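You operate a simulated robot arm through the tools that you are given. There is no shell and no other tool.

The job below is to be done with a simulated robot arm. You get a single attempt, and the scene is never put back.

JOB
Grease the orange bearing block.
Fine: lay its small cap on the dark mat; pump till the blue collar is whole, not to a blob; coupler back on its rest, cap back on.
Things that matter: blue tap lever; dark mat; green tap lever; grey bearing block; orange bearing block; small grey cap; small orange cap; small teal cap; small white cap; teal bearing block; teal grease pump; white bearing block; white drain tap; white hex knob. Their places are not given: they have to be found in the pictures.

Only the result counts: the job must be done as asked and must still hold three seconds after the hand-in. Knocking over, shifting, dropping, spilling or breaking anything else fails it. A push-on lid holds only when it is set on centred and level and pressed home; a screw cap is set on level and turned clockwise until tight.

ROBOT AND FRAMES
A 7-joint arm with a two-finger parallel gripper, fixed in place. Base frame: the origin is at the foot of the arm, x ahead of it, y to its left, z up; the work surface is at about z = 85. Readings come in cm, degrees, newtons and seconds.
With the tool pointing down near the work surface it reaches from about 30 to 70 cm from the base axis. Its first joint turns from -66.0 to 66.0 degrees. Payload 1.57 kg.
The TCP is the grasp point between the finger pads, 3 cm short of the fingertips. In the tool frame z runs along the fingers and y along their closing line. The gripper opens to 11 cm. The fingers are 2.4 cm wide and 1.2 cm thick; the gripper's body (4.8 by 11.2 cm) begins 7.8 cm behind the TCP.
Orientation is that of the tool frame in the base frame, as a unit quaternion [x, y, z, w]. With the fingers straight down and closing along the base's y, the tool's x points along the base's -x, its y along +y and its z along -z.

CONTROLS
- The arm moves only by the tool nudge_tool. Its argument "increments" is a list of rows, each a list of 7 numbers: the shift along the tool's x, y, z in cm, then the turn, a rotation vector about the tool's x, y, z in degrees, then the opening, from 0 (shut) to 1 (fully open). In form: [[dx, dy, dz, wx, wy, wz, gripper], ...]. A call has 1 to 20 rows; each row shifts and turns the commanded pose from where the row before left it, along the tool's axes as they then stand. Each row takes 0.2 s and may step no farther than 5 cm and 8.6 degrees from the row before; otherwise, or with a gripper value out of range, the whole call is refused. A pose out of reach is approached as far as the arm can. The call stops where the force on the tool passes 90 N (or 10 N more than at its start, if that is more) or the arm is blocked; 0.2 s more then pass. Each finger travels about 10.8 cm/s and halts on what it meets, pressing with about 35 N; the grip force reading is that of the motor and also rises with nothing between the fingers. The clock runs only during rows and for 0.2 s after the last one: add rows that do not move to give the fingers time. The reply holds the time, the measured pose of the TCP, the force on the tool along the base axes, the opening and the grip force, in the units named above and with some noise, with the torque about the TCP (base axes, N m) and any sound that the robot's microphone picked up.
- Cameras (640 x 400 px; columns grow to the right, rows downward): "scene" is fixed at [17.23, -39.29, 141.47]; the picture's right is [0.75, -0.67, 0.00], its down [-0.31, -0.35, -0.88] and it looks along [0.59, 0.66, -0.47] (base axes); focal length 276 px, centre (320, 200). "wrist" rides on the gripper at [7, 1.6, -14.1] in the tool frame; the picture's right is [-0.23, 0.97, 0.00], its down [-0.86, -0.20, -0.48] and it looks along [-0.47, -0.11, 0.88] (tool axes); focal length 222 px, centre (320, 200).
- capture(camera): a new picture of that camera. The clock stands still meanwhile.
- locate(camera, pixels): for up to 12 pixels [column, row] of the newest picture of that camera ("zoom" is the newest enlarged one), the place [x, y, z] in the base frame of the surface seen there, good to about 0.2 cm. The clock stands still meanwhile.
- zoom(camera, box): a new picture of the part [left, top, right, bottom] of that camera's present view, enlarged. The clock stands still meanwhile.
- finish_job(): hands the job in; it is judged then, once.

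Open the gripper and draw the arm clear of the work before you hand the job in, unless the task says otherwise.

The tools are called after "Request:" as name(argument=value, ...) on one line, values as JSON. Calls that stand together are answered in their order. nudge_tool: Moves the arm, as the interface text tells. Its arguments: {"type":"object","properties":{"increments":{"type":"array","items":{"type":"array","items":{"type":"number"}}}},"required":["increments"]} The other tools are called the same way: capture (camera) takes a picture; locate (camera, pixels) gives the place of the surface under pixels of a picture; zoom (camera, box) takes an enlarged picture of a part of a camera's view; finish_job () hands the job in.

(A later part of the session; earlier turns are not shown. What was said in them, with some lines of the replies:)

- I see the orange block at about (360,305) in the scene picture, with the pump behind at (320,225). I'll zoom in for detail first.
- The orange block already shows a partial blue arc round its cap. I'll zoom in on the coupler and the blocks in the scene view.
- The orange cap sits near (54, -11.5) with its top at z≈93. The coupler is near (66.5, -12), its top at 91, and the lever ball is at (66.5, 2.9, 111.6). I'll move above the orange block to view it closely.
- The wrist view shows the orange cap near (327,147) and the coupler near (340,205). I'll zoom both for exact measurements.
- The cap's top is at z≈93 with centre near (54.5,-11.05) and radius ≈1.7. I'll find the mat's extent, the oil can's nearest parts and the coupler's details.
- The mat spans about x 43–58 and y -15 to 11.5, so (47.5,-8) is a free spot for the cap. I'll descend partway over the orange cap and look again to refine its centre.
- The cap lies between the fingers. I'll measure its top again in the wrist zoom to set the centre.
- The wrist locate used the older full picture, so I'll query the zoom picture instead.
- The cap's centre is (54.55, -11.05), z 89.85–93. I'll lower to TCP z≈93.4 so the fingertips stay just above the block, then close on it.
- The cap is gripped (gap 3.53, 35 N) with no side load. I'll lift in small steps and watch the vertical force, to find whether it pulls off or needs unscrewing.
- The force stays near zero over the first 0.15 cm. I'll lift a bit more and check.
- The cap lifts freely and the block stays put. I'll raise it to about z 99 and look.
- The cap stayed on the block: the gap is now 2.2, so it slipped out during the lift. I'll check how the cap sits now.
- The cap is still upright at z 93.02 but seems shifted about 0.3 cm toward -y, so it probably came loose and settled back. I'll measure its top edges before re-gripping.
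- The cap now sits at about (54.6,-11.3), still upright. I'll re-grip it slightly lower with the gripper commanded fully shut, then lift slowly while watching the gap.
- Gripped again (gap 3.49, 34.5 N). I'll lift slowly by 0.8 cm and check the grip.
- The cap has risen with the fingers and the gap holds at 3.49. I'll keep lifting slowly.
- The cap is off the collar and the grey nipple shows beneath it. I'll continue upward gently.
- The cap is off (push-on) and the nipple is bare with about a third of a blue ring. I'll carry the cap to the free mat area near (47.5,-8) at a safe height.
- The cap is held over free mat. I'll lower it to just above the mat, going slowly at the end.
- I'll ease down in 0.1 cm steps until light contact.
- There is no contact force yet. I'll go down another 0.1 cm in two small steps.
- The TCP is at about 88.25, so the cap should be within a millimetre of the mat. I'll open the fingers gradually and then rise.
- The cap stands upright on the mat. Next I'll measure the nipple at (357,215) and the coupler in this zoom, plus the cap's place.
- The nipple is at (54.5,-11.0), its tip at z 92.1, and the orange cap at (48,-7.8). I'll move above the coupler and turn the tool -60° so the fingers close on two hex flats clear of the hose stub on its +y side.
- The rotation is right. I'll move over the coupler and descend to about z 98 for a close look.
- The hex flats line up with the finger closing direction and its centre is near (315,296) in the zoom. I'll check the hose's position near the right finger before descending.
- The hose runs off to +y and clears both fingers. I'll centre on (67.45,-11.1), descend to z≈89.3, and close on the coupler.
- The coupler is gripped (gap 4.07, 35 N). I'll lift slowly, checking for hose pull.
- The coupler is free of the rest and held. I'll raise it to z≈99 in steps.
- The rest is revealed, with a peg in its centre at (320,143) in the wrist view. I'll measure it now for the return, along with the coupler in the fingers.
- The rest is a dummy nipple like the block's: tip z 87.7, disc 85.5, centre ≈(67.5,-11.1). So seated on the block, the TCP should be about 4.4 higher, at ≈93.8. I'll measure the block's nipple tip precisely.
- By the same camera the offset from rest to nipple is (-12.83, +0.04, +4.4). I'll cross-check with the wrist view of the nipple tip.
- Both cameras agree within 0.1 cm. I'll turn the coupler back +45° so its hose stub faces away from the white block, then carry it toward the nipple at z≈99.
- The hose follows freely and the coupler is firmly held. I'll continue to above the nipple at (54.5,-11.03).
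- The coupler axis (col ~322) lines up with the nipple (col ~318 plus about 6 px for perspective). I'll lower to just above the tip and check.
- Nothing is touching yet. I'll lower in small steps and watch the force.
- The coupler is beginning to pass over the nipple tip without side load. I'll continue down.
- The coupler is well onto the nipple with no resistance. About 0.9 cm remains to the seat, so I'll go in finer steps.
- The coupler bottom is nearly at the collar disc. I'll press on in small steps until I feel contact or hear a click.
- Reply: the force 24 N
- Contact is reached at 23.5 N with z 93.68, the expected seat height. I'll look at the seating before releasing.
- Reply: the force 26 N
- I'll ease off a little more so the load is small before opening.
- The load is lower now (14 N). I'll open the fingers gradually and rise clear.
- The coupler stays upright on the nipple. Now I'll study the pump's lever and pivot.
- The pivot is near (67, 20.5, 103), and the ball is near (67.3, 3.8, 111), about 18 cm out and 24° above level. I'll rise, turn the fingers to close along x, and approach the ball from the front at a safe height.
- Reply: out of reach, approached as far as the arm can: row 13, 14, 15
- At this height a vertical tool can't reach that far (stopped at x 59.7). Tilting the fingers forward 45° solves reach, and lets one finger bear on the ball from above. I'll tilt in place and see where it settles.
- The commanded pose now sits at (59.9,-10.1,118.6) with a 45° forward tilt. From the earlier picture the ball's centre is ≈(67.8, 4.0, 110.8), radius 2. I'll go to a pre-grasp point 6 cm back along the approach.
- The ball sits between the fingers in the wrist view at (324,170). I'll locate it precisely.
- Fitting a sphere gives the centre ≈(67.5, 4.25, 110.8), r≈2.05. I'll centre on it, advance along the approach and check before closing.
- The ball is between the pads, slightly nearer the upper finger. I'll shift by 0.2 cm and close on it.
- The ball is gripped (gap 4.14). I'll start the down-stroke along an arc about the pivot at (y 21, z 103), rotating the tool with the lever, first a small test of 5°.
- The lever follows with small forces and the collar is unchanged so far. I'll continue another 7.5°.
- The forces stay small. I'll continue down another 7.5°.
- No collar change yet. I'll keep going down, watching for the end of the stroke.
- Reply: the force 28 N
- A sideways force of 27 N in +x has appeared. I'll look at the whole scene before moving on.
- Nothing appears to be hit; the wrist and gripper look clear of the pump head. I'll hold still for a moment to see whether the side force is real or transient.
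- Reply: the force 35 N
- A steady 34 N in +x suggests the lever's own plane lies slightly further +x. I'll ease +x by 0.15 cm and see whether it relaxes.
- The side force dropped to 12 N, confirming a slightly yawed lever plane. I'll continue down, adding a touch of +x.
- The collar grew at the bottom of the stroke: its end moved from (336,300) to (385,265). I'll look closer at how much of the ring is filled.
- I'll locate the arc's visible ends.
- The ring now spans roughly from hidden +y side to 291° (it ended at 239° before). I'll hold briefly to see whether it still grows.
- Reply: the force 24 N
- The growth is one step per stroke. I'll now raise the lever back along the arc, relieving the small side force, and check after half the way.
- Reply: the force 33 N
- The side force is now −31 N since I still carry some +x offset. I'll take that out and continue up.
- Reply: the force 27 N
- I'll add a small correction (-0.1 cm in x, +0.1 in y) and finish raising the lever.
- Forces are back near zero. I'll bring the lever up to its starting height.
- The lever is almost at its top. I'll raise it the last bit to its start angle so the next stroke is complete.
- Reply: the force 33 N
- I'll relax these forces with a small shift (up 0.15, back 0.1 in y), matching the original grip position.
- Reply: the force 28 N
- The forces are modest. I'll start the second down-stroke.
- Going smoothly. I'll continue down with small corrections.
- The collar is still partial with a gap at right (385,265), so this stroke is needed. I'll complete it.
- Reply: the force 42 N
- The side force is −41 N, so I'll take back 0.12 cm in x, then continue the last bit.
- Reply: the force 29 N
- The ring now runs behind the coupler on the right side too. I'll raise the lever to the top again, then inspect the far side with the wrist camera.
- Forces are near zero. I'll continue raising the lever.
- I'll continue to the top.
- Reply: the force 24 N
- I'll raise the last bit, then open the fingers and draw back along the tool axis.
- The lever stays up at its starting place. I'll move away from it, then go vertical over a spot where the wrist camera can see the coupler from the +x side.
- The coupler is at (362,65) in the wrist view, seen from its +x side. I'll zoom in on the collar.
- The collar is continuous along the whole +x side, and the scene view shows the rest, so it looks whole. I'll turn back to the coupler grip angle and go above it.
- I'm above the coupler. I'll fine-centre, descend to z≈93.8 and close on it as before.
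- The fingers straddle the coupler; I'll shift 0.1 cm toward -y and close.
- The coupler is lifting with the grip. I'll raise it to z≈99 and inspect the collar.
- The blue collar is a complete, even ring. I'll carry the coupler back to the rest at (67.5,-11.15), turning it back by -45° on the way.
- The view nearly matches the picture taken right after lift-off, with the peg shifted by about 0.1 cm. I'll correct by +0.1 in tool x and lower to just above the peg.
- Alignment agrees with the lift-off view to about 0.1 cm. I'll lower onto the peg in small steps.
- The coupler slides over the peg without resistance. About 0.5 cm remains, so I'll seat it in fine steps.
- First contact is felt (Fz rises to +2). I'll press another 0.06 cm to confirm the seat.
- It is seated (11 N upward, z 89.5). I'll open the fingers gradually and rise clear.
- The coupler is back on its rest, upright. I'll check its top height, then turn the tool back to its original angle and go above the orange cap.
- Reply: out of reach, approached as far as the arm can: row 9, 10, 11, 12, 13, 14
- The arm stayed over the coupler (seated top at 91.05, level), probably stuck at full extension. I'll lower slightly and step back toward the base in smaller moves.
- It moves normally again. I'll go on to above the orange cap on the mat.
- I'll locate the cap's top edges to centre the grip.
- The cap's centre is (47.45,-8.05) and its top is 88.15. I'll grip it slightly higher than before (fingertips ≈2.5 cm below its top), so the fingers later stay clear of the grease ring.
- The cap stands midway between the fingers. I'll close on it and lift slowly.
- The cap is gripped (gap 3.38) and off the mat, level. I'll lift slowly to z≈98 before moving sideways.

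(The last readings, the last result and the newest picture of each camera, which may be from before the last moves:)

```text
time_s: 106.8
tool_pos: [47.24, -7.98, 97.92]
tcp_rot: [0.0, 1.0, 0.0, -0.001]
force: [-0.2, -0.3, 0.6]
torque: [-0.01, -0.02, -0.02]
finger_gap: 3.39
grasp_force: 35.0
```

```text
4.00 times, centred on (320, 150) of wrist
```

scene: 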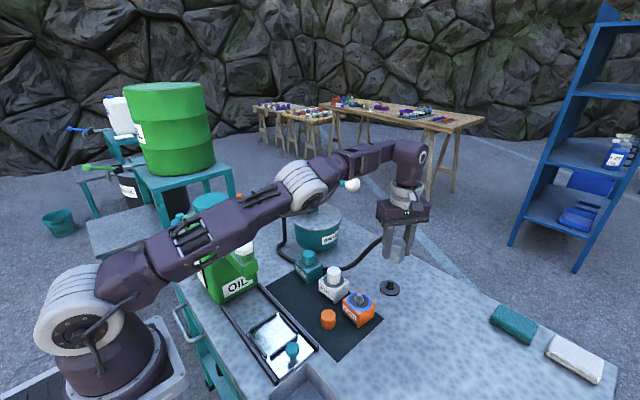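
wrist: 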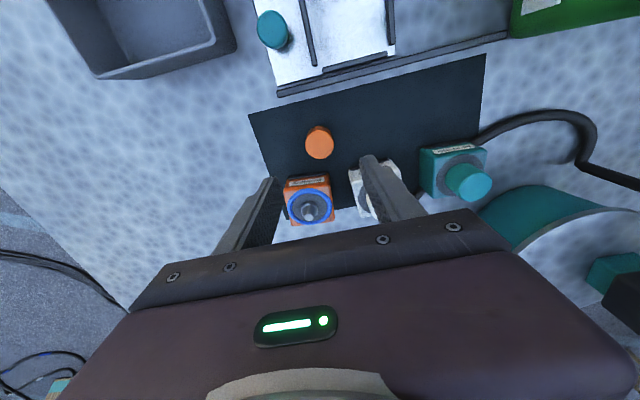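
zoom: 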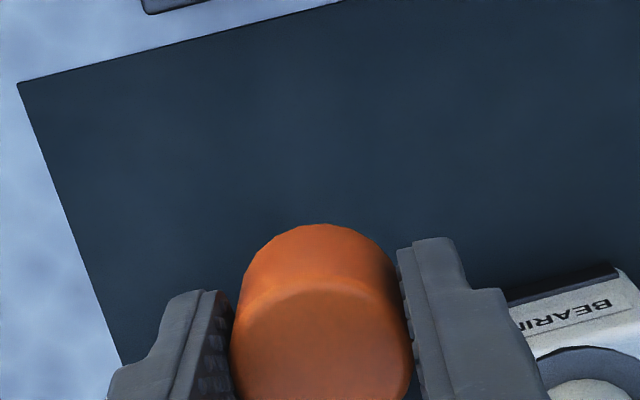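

The cap is steady in the grip. I'll carry it slowly to above the nipple.

Request:
nudge_tool(increments=[[-0.4, -0.17, 0, 0, 0, 0, 0], [-0.8, -0.33, 0, 0, 0, 0, 0], [-0.9, -0.38, 0, 0, 0, 0, 0], [-0.9, -0.38, 0, 0, 0, 0, 0], [-0.9, -0.38, 0, 0, 0, 0, 0], [-0.9, -0.38, 0, 0, 0, 0, 0], [-0.9, -0.38, 0, 0, 0, 0, 0], [-0.8, -0.33, 0, 0, 0, 0, 0], [-0.6, -0.22, 0, 0, 0, 0, 0], [0, 0, 0, 0, 0, 0, 0], [0, 0, 0, 0, 0, 0, 0]])

Request:
capture(camera="scene")

Request:
zoom(camera="scene", box=[320, 260, 400, 310])

Request:
zoom(camera="wrist", box=[240, 100, 400, 200])

```text
time_s: 109.2
tool_pos: [54.42, -11.09, 97.89]
tcp_rot: [0.0, 1.0, 0.0, 0.001]
force: [-0.1, -0.9, 0.2]
torque: [0.02, -0.01, 0.01]
finger_gap: 3.36
grasp_force: 35.5
```

```text
taken
```

scene: 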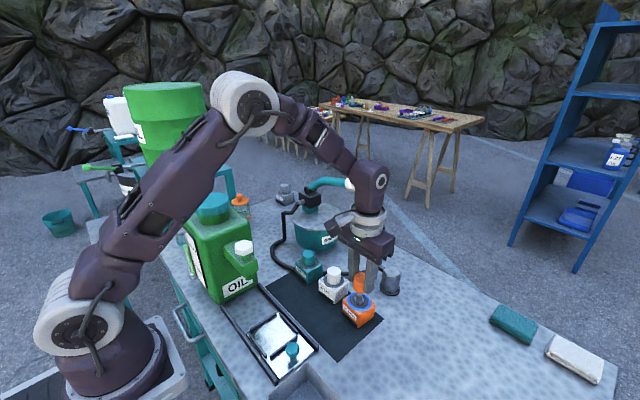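

```text
8.00 times, centred on (360, 285) of scene
```

zoom: 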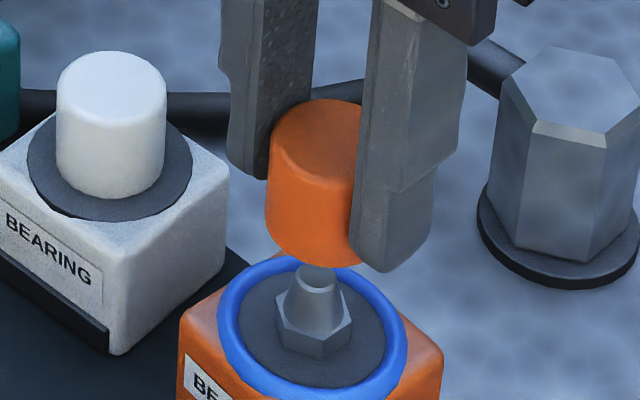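

```text
4.00 times, centred on (320, 150) of wrist
```

zoom: 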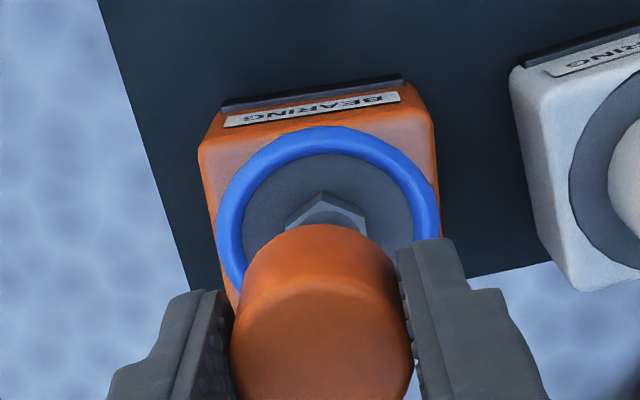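

In the scene view the cap axis (col 326) matches the nipple allowing for perspective. I'll measure the cap and ring in the wrist zoom to check the x offset.

Request:
locate(camera="zoom", pixels=[[232, 215], [425, 215], [328, 140], [320, 300], [320, 345], [320, 390], [245, 345], [398, 345], [322, 210]])

Request:
zoom(camera="wrist", box=[270, 140, 382, 210])

Request:
locate(camera="zoom", pixels=[[320, 190], [320, 240], [320, 300], [320, 340], [320, 370], [200, 260], [430, 260]])

```text
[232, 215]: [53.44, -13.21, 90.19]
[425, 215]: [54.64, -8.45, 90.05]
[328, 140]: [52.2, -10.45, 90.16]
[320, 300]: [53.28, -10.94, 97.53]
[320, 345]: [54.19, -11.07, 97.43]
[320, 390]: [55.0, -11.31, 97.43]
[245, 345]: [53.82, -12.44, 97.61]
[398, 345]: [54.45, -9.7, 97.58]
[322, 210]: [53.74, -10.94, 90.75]
```

```text
5.71 times, centred on (326, 175) of wrist
```

zoom: 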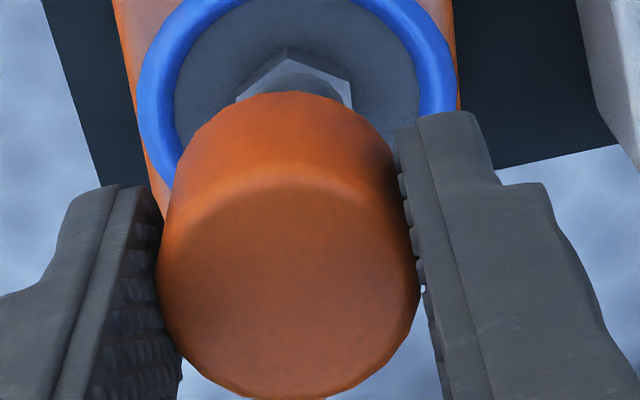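

```text
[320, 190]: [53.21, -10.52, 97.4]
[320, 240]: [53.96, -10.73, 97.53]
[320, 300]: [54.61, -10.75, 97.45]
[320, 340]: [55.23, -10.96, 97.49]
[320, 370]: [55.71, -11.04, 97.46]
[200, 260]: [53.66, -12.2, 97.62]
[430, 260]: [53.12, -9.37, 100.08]
```

The cap's centre measures (54.4,-11.1) against the nipple's (54.57,-11.05). I'll shift +0.15 in x and lower toward the nipple in steps.

Request:
nudge_tool(increments=[[-0.15, 0.04, 0.3, 0, 0, 0, 0], [0, 0, 0.5, 0, 0, 0, 0], [0, 0, 0.5, 0, 0, 0, 0], [0, 0, 0.4, 0, 0, 0, 0], [0, 0, 0, 0, 0, 0, 0]])

Request:
zoom(camera="scene", box=[320, 265, 400, 315])

Request:
zoom(camera="wrist", box=[240, 100, 400, 200])

```text
time_s: 110.4
tool_pos: [54.6, -11.03, 96.25]
tcp_rot: [0.001, 1.0, 0.0, 0.0]
force: [0.3, 0.3, -0.8]
torque: [0.02, -0.01, 0.0]
finger_gap: 3.36
grasp_force: 35.5
```

```text
8.00 times, centred on (360, 290) of scene
```

zoom: 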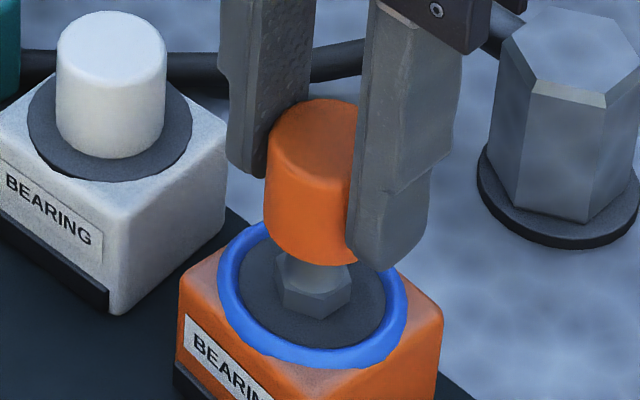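

```text
4.00 times, centred on (320, 150) of wrist
```

zoom: 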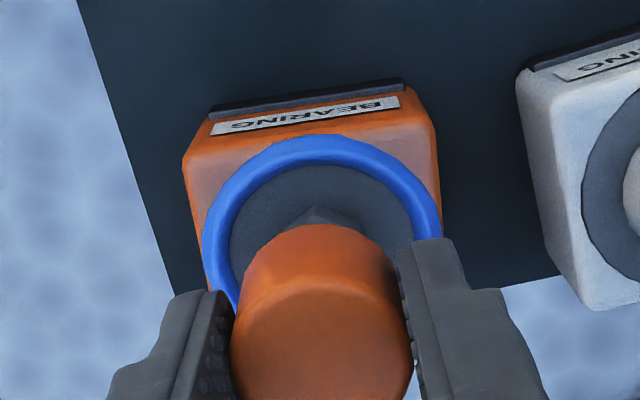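

Alignment holds (cap axis ~324, nipple ~315 plus about 8 px perspective). I'll lower onto the nipple slowly, watching the force.

Request:
nudge_tool(increments=[[0, 0, 0.2, 0, 0, 0, 0], [0, 0, 0.2, 0, 0, 0, 0], [0, 0, 0.2, 0, 0, 0, 0], [0, 0, 0.2, 0, 0, 0, 0], [0, 0, 0.2, 0, 0, 0, 0]])

Request:
nudge_tool(increments=[[0, 0, 0.2, 0, 0, 0, 0], [0, 0, 0.2, 0, 0, 0, 0], [0, 0, 0.2, 0, 0, 0, 0], [0, 0, 0.2, 0, 0, 0, 0], [0, 0, 0.2, 0, 0, 0, 0]])

Request:
zoom(camera="scene", box=[320, 265, 400, 315])

```text
time_s: 111.6
tool_pos: [54.49, -11.07, 95.24]
tcp_rot: [0.0, 1.0, 0.0, 0.0]
force: [0.3, 0.3, 0.5]
torque: [-0.01, 0.02, -0.03]
finger_gap: 3.35
grasp_force: 34.9
```

```text
time_s: 112.8
tool_pos: [54.52, -11.07, 94.26]
tcp_rot: [0.0, 1.0, 0.001, 0.0]
force: [-0.1, 0.6, 0.6]
torque: [0.01, 0.0, 0.0]
finger_gap: 3.35
grasp_force: 35.1
```

```text
8.00 times, centred on (360, 290) of scene
```

zoom: 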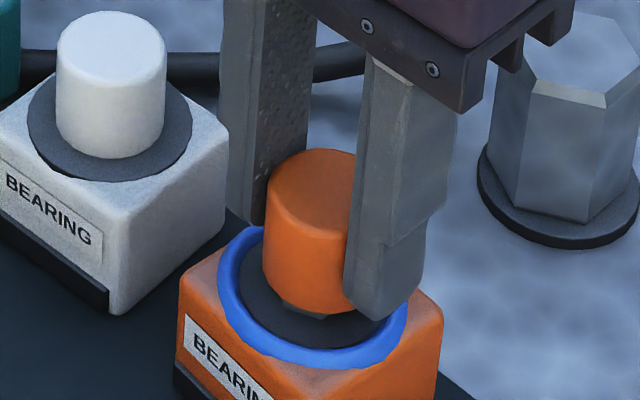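

The cap is going over the nipple freely. I'll continue the last 0.8 cm in 0.1 cm steps.

Request:
nudge_tool(increments=[[0, 0, 0.15, 0, 0, 0, 0], [0, 0, 0.15, 0, 0, 0, 0], [0, 0, 0.1, 0, 0, 0, 0]])

Request:
nudge_tool(increments=[[0, 0, 0.1, 0, 0, 0, 0], [0, 0, 0.1, 0, 0, 0, 0]])

Request:
nudge_tool(increments=[[0, 0, 0.08, 0, 0, 0, 0], [0, 0, 0.08, 0, 0, 0, 0]])

Request:
zoom(camera="scene", box=[320, 265, 400, 315])

```text
time_s: 113.6
tool_pos: [54.57, -11.07, 93.81]
tcp_rot: [0.0, 1.0, 0.0, 0.0]
force: [0.3, -0.3, 0.3]
torque: [-0.01, 0.01, 0.0]
finger_gap: 3.35
grasp_force: 35.1
```

```text
time_s: 114.2
tool_pos: [54.66, -10.98, 93.56]
tcp_rot: [0.0, 1.0, 0.0, -0.001]
force: [1.1, -0.5, 0.0]
torque: [0.02, 0.02, 0.01]
finger_gap: 3.32
grasp_force: 35.1
```

```text
time_s: 114.8
tool_pos: [54.45, -11.07, 93.46]
tcp_rot: [0.0, 1.0, 0.001, -0.001]
force: [0.5, -1.2, 0.6]
torque: [-0.01, 0.02, 0.01]
finger_gap: 3.32
grasp_force: 35.7
```

```text
8.00 times, centred on (360, 290) of scene
```

zoom: 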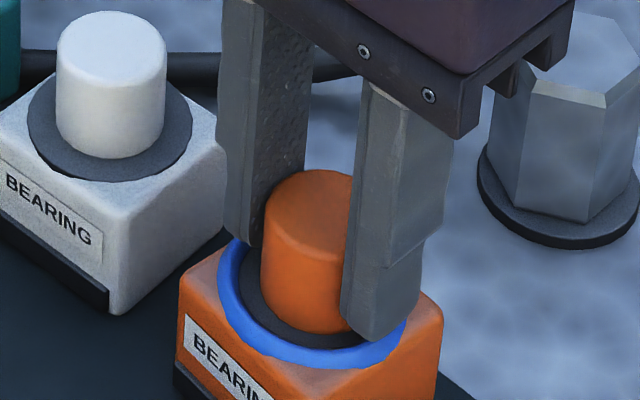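

It is very nearly seated with no force yet. I'll continue in small steps until it bottoms.

Request:
nudge_tool(increments=[[0, 0, 0.06, 0, 0, 0, 0], [0, 0, 0.06, 0, 0, 0, 0]])

Request:
nudge_tool(increments=[[0, 0, 0.06, 0, 0, 0, 0], [0, 0, 0, 0, 0, 0, 0]])

```text
time_s: 115.4
tool_pos: [54.6, -11.14, 93.46]
tcp_rot: [0.0, 1.0, 0.0, 0.001]
force: [-4.5, 0.6, 19.4]
torque: [-0.02, 0.24, 0.02]
finger_gap: 3.3
grasp_force: 35.4
```

```text
time_s: 116.0
tool_pos: [54.75, -11.11, 93.4]
tcp_rot: [0.001, 1.0, 0.001, 0.001]
force: [-2.1, -0.2, 32.9]
torque: [0.04, 0.16, 0.14]
finger_gap: 3.34
grasp_force: 34.7
```

The cap is bottoming (33 N). I'll press slightly more, then release and check height and level.

Request:
nudge_tool(increments=[[0, 0, 0.06, 0, 0, 0, 0], [0, 0, 0.04, 0, 0, 0, 0]])

Request:
nudge_tool(increments=[[0, 0, -0.15, 0, 0, 0, 0], [0, 0, 0, 0, 0, 0, 0.36], [0, 0, 0, 0, 0, 0, 0.42], [0, 0, 0, 0, 0, 0, 0.55], [0, 0, 0, 0, 0, 0, 0.55], [0, 0, -1, 0, 0, 0, 0.55], [0, 0, -2, 0, 0, 0, 0.55], [0, 0, -3, 0, 0, 0, 0.55], [0, 0, 0, 0, 0, 0, 0.55]])

Request:
zoom(camera="wrist", box=[260, 110, 372, 180])

Request:
locate(camera="zoom", pixels=[[330, 290], [240, 290], [420, 290], [330, 220], [330, 360], [270, 230], [390, 230], [270, 350], [390, 350]])

Request:
zoom(camera="scene", box=[320, 265, 400, 315])

```text
time_s: 116.6
tool_pos: [54.58, -11.06, 93.33]
tcp_rot: [0.001, 1.0, -0.001, 0.001]
force: [2.4, -3.2, 32.0]
torque: [-0.09, -0.12, 0.07]
finger_gap: 3.32
grasp_force: 34.9
```

```text
time_s: 118.6
tool_pos: [54.66, -10.9, 99.31]
tcp_rot: [0.0, 1.0, 0.0, 0.0]
force: [-1.0, -0.4, 0.7]
torque: [0.01, -0.03, 0.0]
finger_gap: 6.04
grasp_force: 0.0
```

```text
5.71 times, centred on (316, 145) of wrist
```

zoom: 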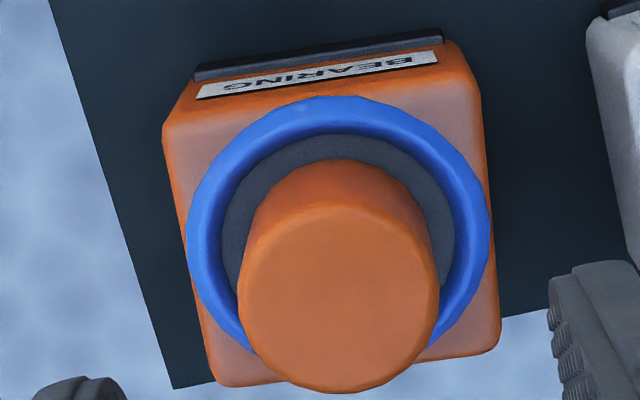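

```text
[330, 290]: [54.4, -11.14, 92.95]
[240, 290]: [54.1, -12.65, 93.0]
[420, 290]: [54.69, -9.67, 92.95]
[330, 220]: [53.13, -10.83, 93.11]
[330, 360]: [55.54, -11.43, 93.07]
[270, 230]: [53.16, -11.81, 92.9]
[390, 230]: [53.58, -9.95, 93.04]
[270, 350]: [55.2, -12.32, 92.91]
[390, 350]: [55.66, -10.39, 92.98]
```

```text
8.00 times, centred on (360, 290) of scene
```

zoom: 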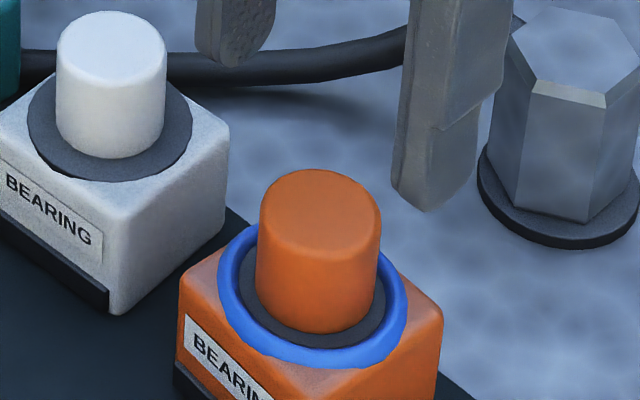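

The cap sits centred on the ring and level, with its top at z 93.0 as originally. To be sure it is pressed home I'll close the fingers and press straight down on its top.

Request:
nudge_tool(increments=[[0.1, -0.1, 0, 0, 0, 0, 0.2], [0, 0, 0, 0, 0, 0, 0], [0, 0, 0, 0, 0, 0, 0], [0, 0, 1, 0, 0, 0, 0], [0, 0, 1, 0, 0, 0, 0], [0, 0, 0.7, 0, 0, 0, 0], [0, 0, 0.3, 0, 0, 0, 0]])

Request:
nudge_tool(increments=[[0, 0, 0.1, 0, 0, 0, 0], [0, 0, 0.1, 0, 0, 0, 0]])

```text
time_s: 120.2
tool_pos: [54.59, -11.08, 96.22]
tcp_rot: [0.0, 1.0, 0.001, -0.001]
force: [-0.5, -0.1, 0.4]
torque: [-0.02, 0.01, 0.01]
finger_gap: 0.0
grasp_force: 21.3
```

```text
time_s: 120.8
tool_pos: [54.6, -11.21, 96.04]
tcp_rot: [0.0, 1.0, 0.0, 0.0]
force: [-0.8, 0.7, 1.0]
torque: [0.02, -0.02, 0.01]
finger_gap: 0.01
grasp_force: 20.8
```

The fingertips are just at the cap top. I'll press in 0.06 cm steps.

Request:
nudge_tool(increments=[[0, 0, 0.06, 0, 0, 0, 0], [0, 0, 0.06, 0, 0, 0, 0]])

Request:
nudge_tool(increments=[[0, 0, 0.06, 0, 0, 0, 0], [0, 0, 0.06, 0, 0, 0, 0]])

```text
time_s: 121.4
tool_pos: [54.57, -11.13, 96.08]
tcp_rot: [0.001, 1.0, 0.0, 0.0]
force: [-0.4, -0.5, -0.6]
torque: [0.0, 0.02, 0.0]
finger_gap: 0.01
grasp_force: 21.5
```

```text
time_s: 122.0
tool_pos: [54.66, -11.04, 96.0]
tcp_rot: [0.0, 1.0, 0.0, 0.001]
force: [-2.5, 3.3, 17.8]
torque: [0.05, 0.11, 0.01]
finger_gap: 0.0
grasp_force: 20.7
```

Contact at 18 N. I'll press a little further to about 40 N.

Request:
nudge_tool(increments=[[0, 0, 0.06, 0, 0, 0, 0], [0, 0, 0.05, 0, 0, 0, 0]])

```text
time_s: 122.6
tool_pos: [54.49, -11.15, 95.91]
tcp_rot: [0.0, 1.0, -0.002, 0.003]
force: [-1.5, 3.9, 37.1]
torque: [0.12, 0.12, 0.04]
finger_gap: 0.01
grasp_force: 21.4
```

37 N with no further travel. I'll give one more small push and then back off upward.

Request:
nudge_tool(increments=[[0, 0, 0.06, 0, 0, 0, 0], [0, 0, 0, 0, 0, 0, 0]])

Request:
nudge_tool(increments=[[0, 0, -0.3, 0, 0, 0, 0], [0, 0, -1, 0, 0, 0, 0], [0, 0, -2, 0, 0, 0, 0.3], [0, 0, -3, 0, 0, 0, 0.6], [0, 0, -4, 0, 0, 0, 0.6], [0, 0, -3, 0, 0, 0, 0.6], [3, 0, -2, 0, 0, 0, 0.6], [3, 0, -2, 0, 0, 0, 0.6], [4, 0, -2, 0, 0, 0, 0.6], [4, 0, -2, 0, 0, 0, 0.6], [0, 0, 0, 0, 0, 0, 0.6]])

Request:
capture(camera="scene")

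Request:
zoom(camera="scene", box=[280, 230, 420, 330])

Request:
capture(camera="wrist")

```text
time_s: 123.2
tool_pos: [54.62, -11.13, 95.91]
tcp_rot: [-0.001, 1.0, -0.001, 0.002]
force: [1.1, 3.5, 48.6]
torque: [0.1, 0.04, -0.02]
finger_gap: 0.02
grasp_force: 21.2
```

```text
time_s: 125.6
tool_pos: [40.4, -11.23, 117.04]
tcp_rot: [-0.001, 1.0, 0.001, 0.0]
force: [-0.2, 0.4, -0.6]
torque: [0.03, 0.01, 0.01]
finger_gap: 6.59
grasp_force: 0.1
```

```text
taken
```

scene: 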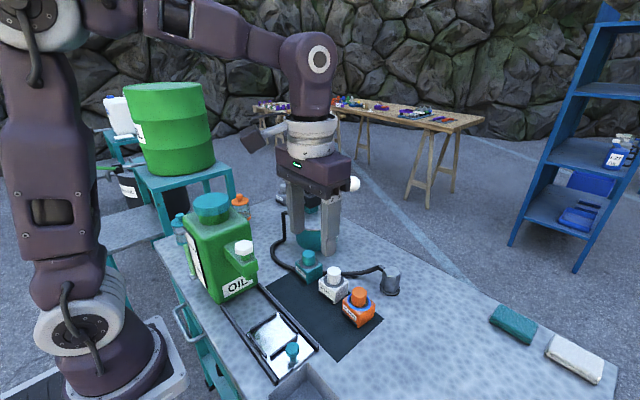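

```text
4.00 times, centred on (350, 280) of scene
```

zoom: 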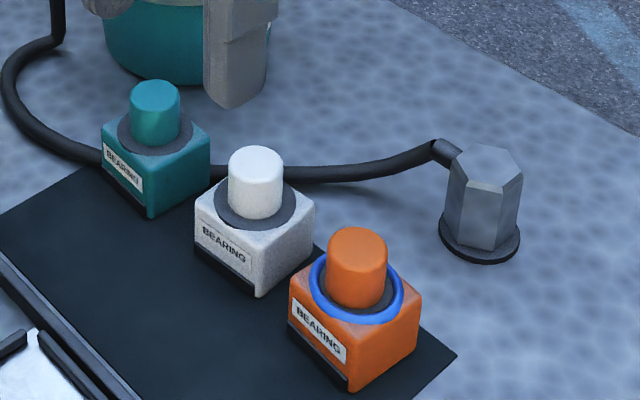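

```text
taken
```

wrist: 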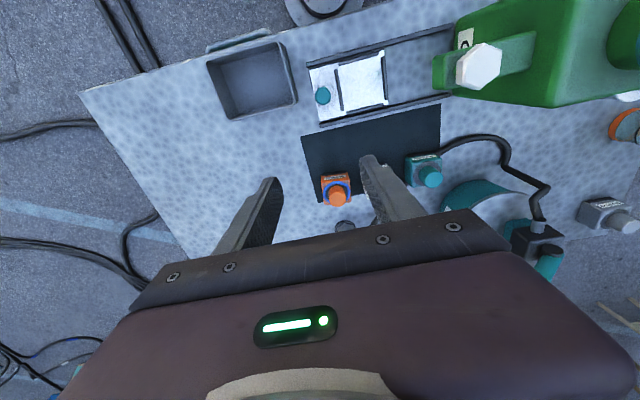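

Everything is in place: the cap is level on a whole blue collar, the coupler is upright on its rest, and the other blocks are untouched. I'll open the gripper fully, go up a bit more, and take a final look.

Request:
nudge_tool(increments=[[1, 1, -2.5, 0, 0, 0, 1], [1, 1, -2.5, 0, 0, 0, 1], [1, 1, -2.5, 0, 0, 0, 1], [1, 1, -2.5, 0, 0, 0, 1], [0, 0, 0, 0, 0, 0, 1], [0, 0, 0, 0, 0, 0, 1]])

Request:
capture(camera="scene")

Request:
zoom(camera="scene", box=[330, 265, 400, 325])

```text
time_s: 127.0
tool_pos: [36.5, -7.26, 127.06]
tcp_rot: [0.0, 1.0, 0.0, 0.0]
force: [0.1, -0.7, 0.6]
torque: [0.02, -0.04, 0.0]
finger_gap: 11.0
grasp_force: 0.0
```

```text
taken
```

scene: 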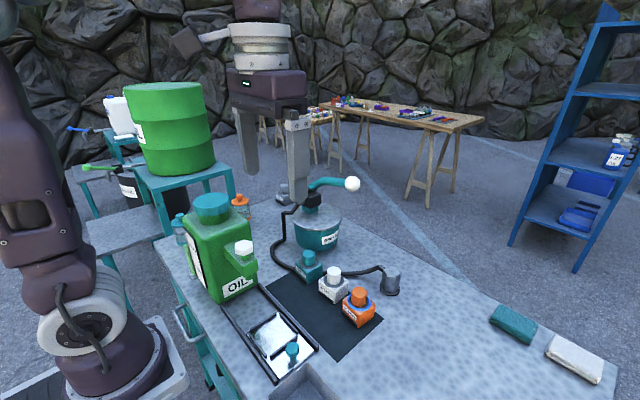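

```text
6.67 times, centred on (365, 295) of scene
```

zoom: 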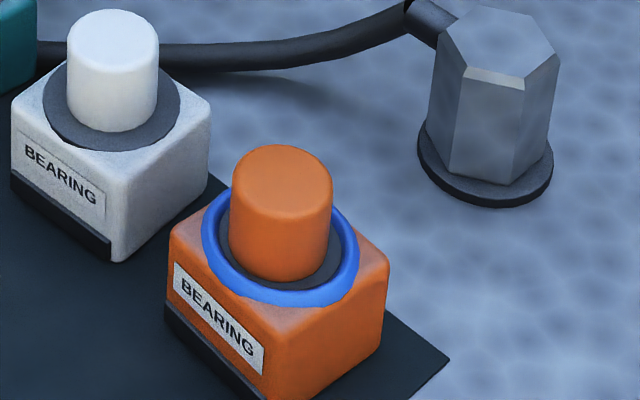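

The final pictures show the collar whole with no blob, the cap seated and level, the coupler on its rest, and the lever back up. The arm is clear with the gripper open, so I'm handing the job in.

Request:
finish_job()

```text
The job is handed in.
```

The orange bearing block is greased and the job is handed in; the judge's result isn't back yet.

- **Cap off:** The first lift slipped and the cap dropped back onto the nipple. A slower second lift got it off, and I set it upright on the dark mat.
- **Greasing:** I seated the coupler on the nipple and gave the pump two full lever strokes. The blue collar went from about a third of a ring to a whole, even ring with no blob. I checked it with the coupler lifted off.
- **Coupler:** It is back on its rest, upright, with the hose lying as before.
- **Cap on:** It is a push-on cap. I set it on centred and level, then pressed it down with about 49 N. Its top measured z 93.0 before that press, the same as at the start, and no further travel was felt. No click was ever picked up.

In the final pictures everything else looks to be in its starting place and the pump lever is back up. The arm is clear with the gripper open.
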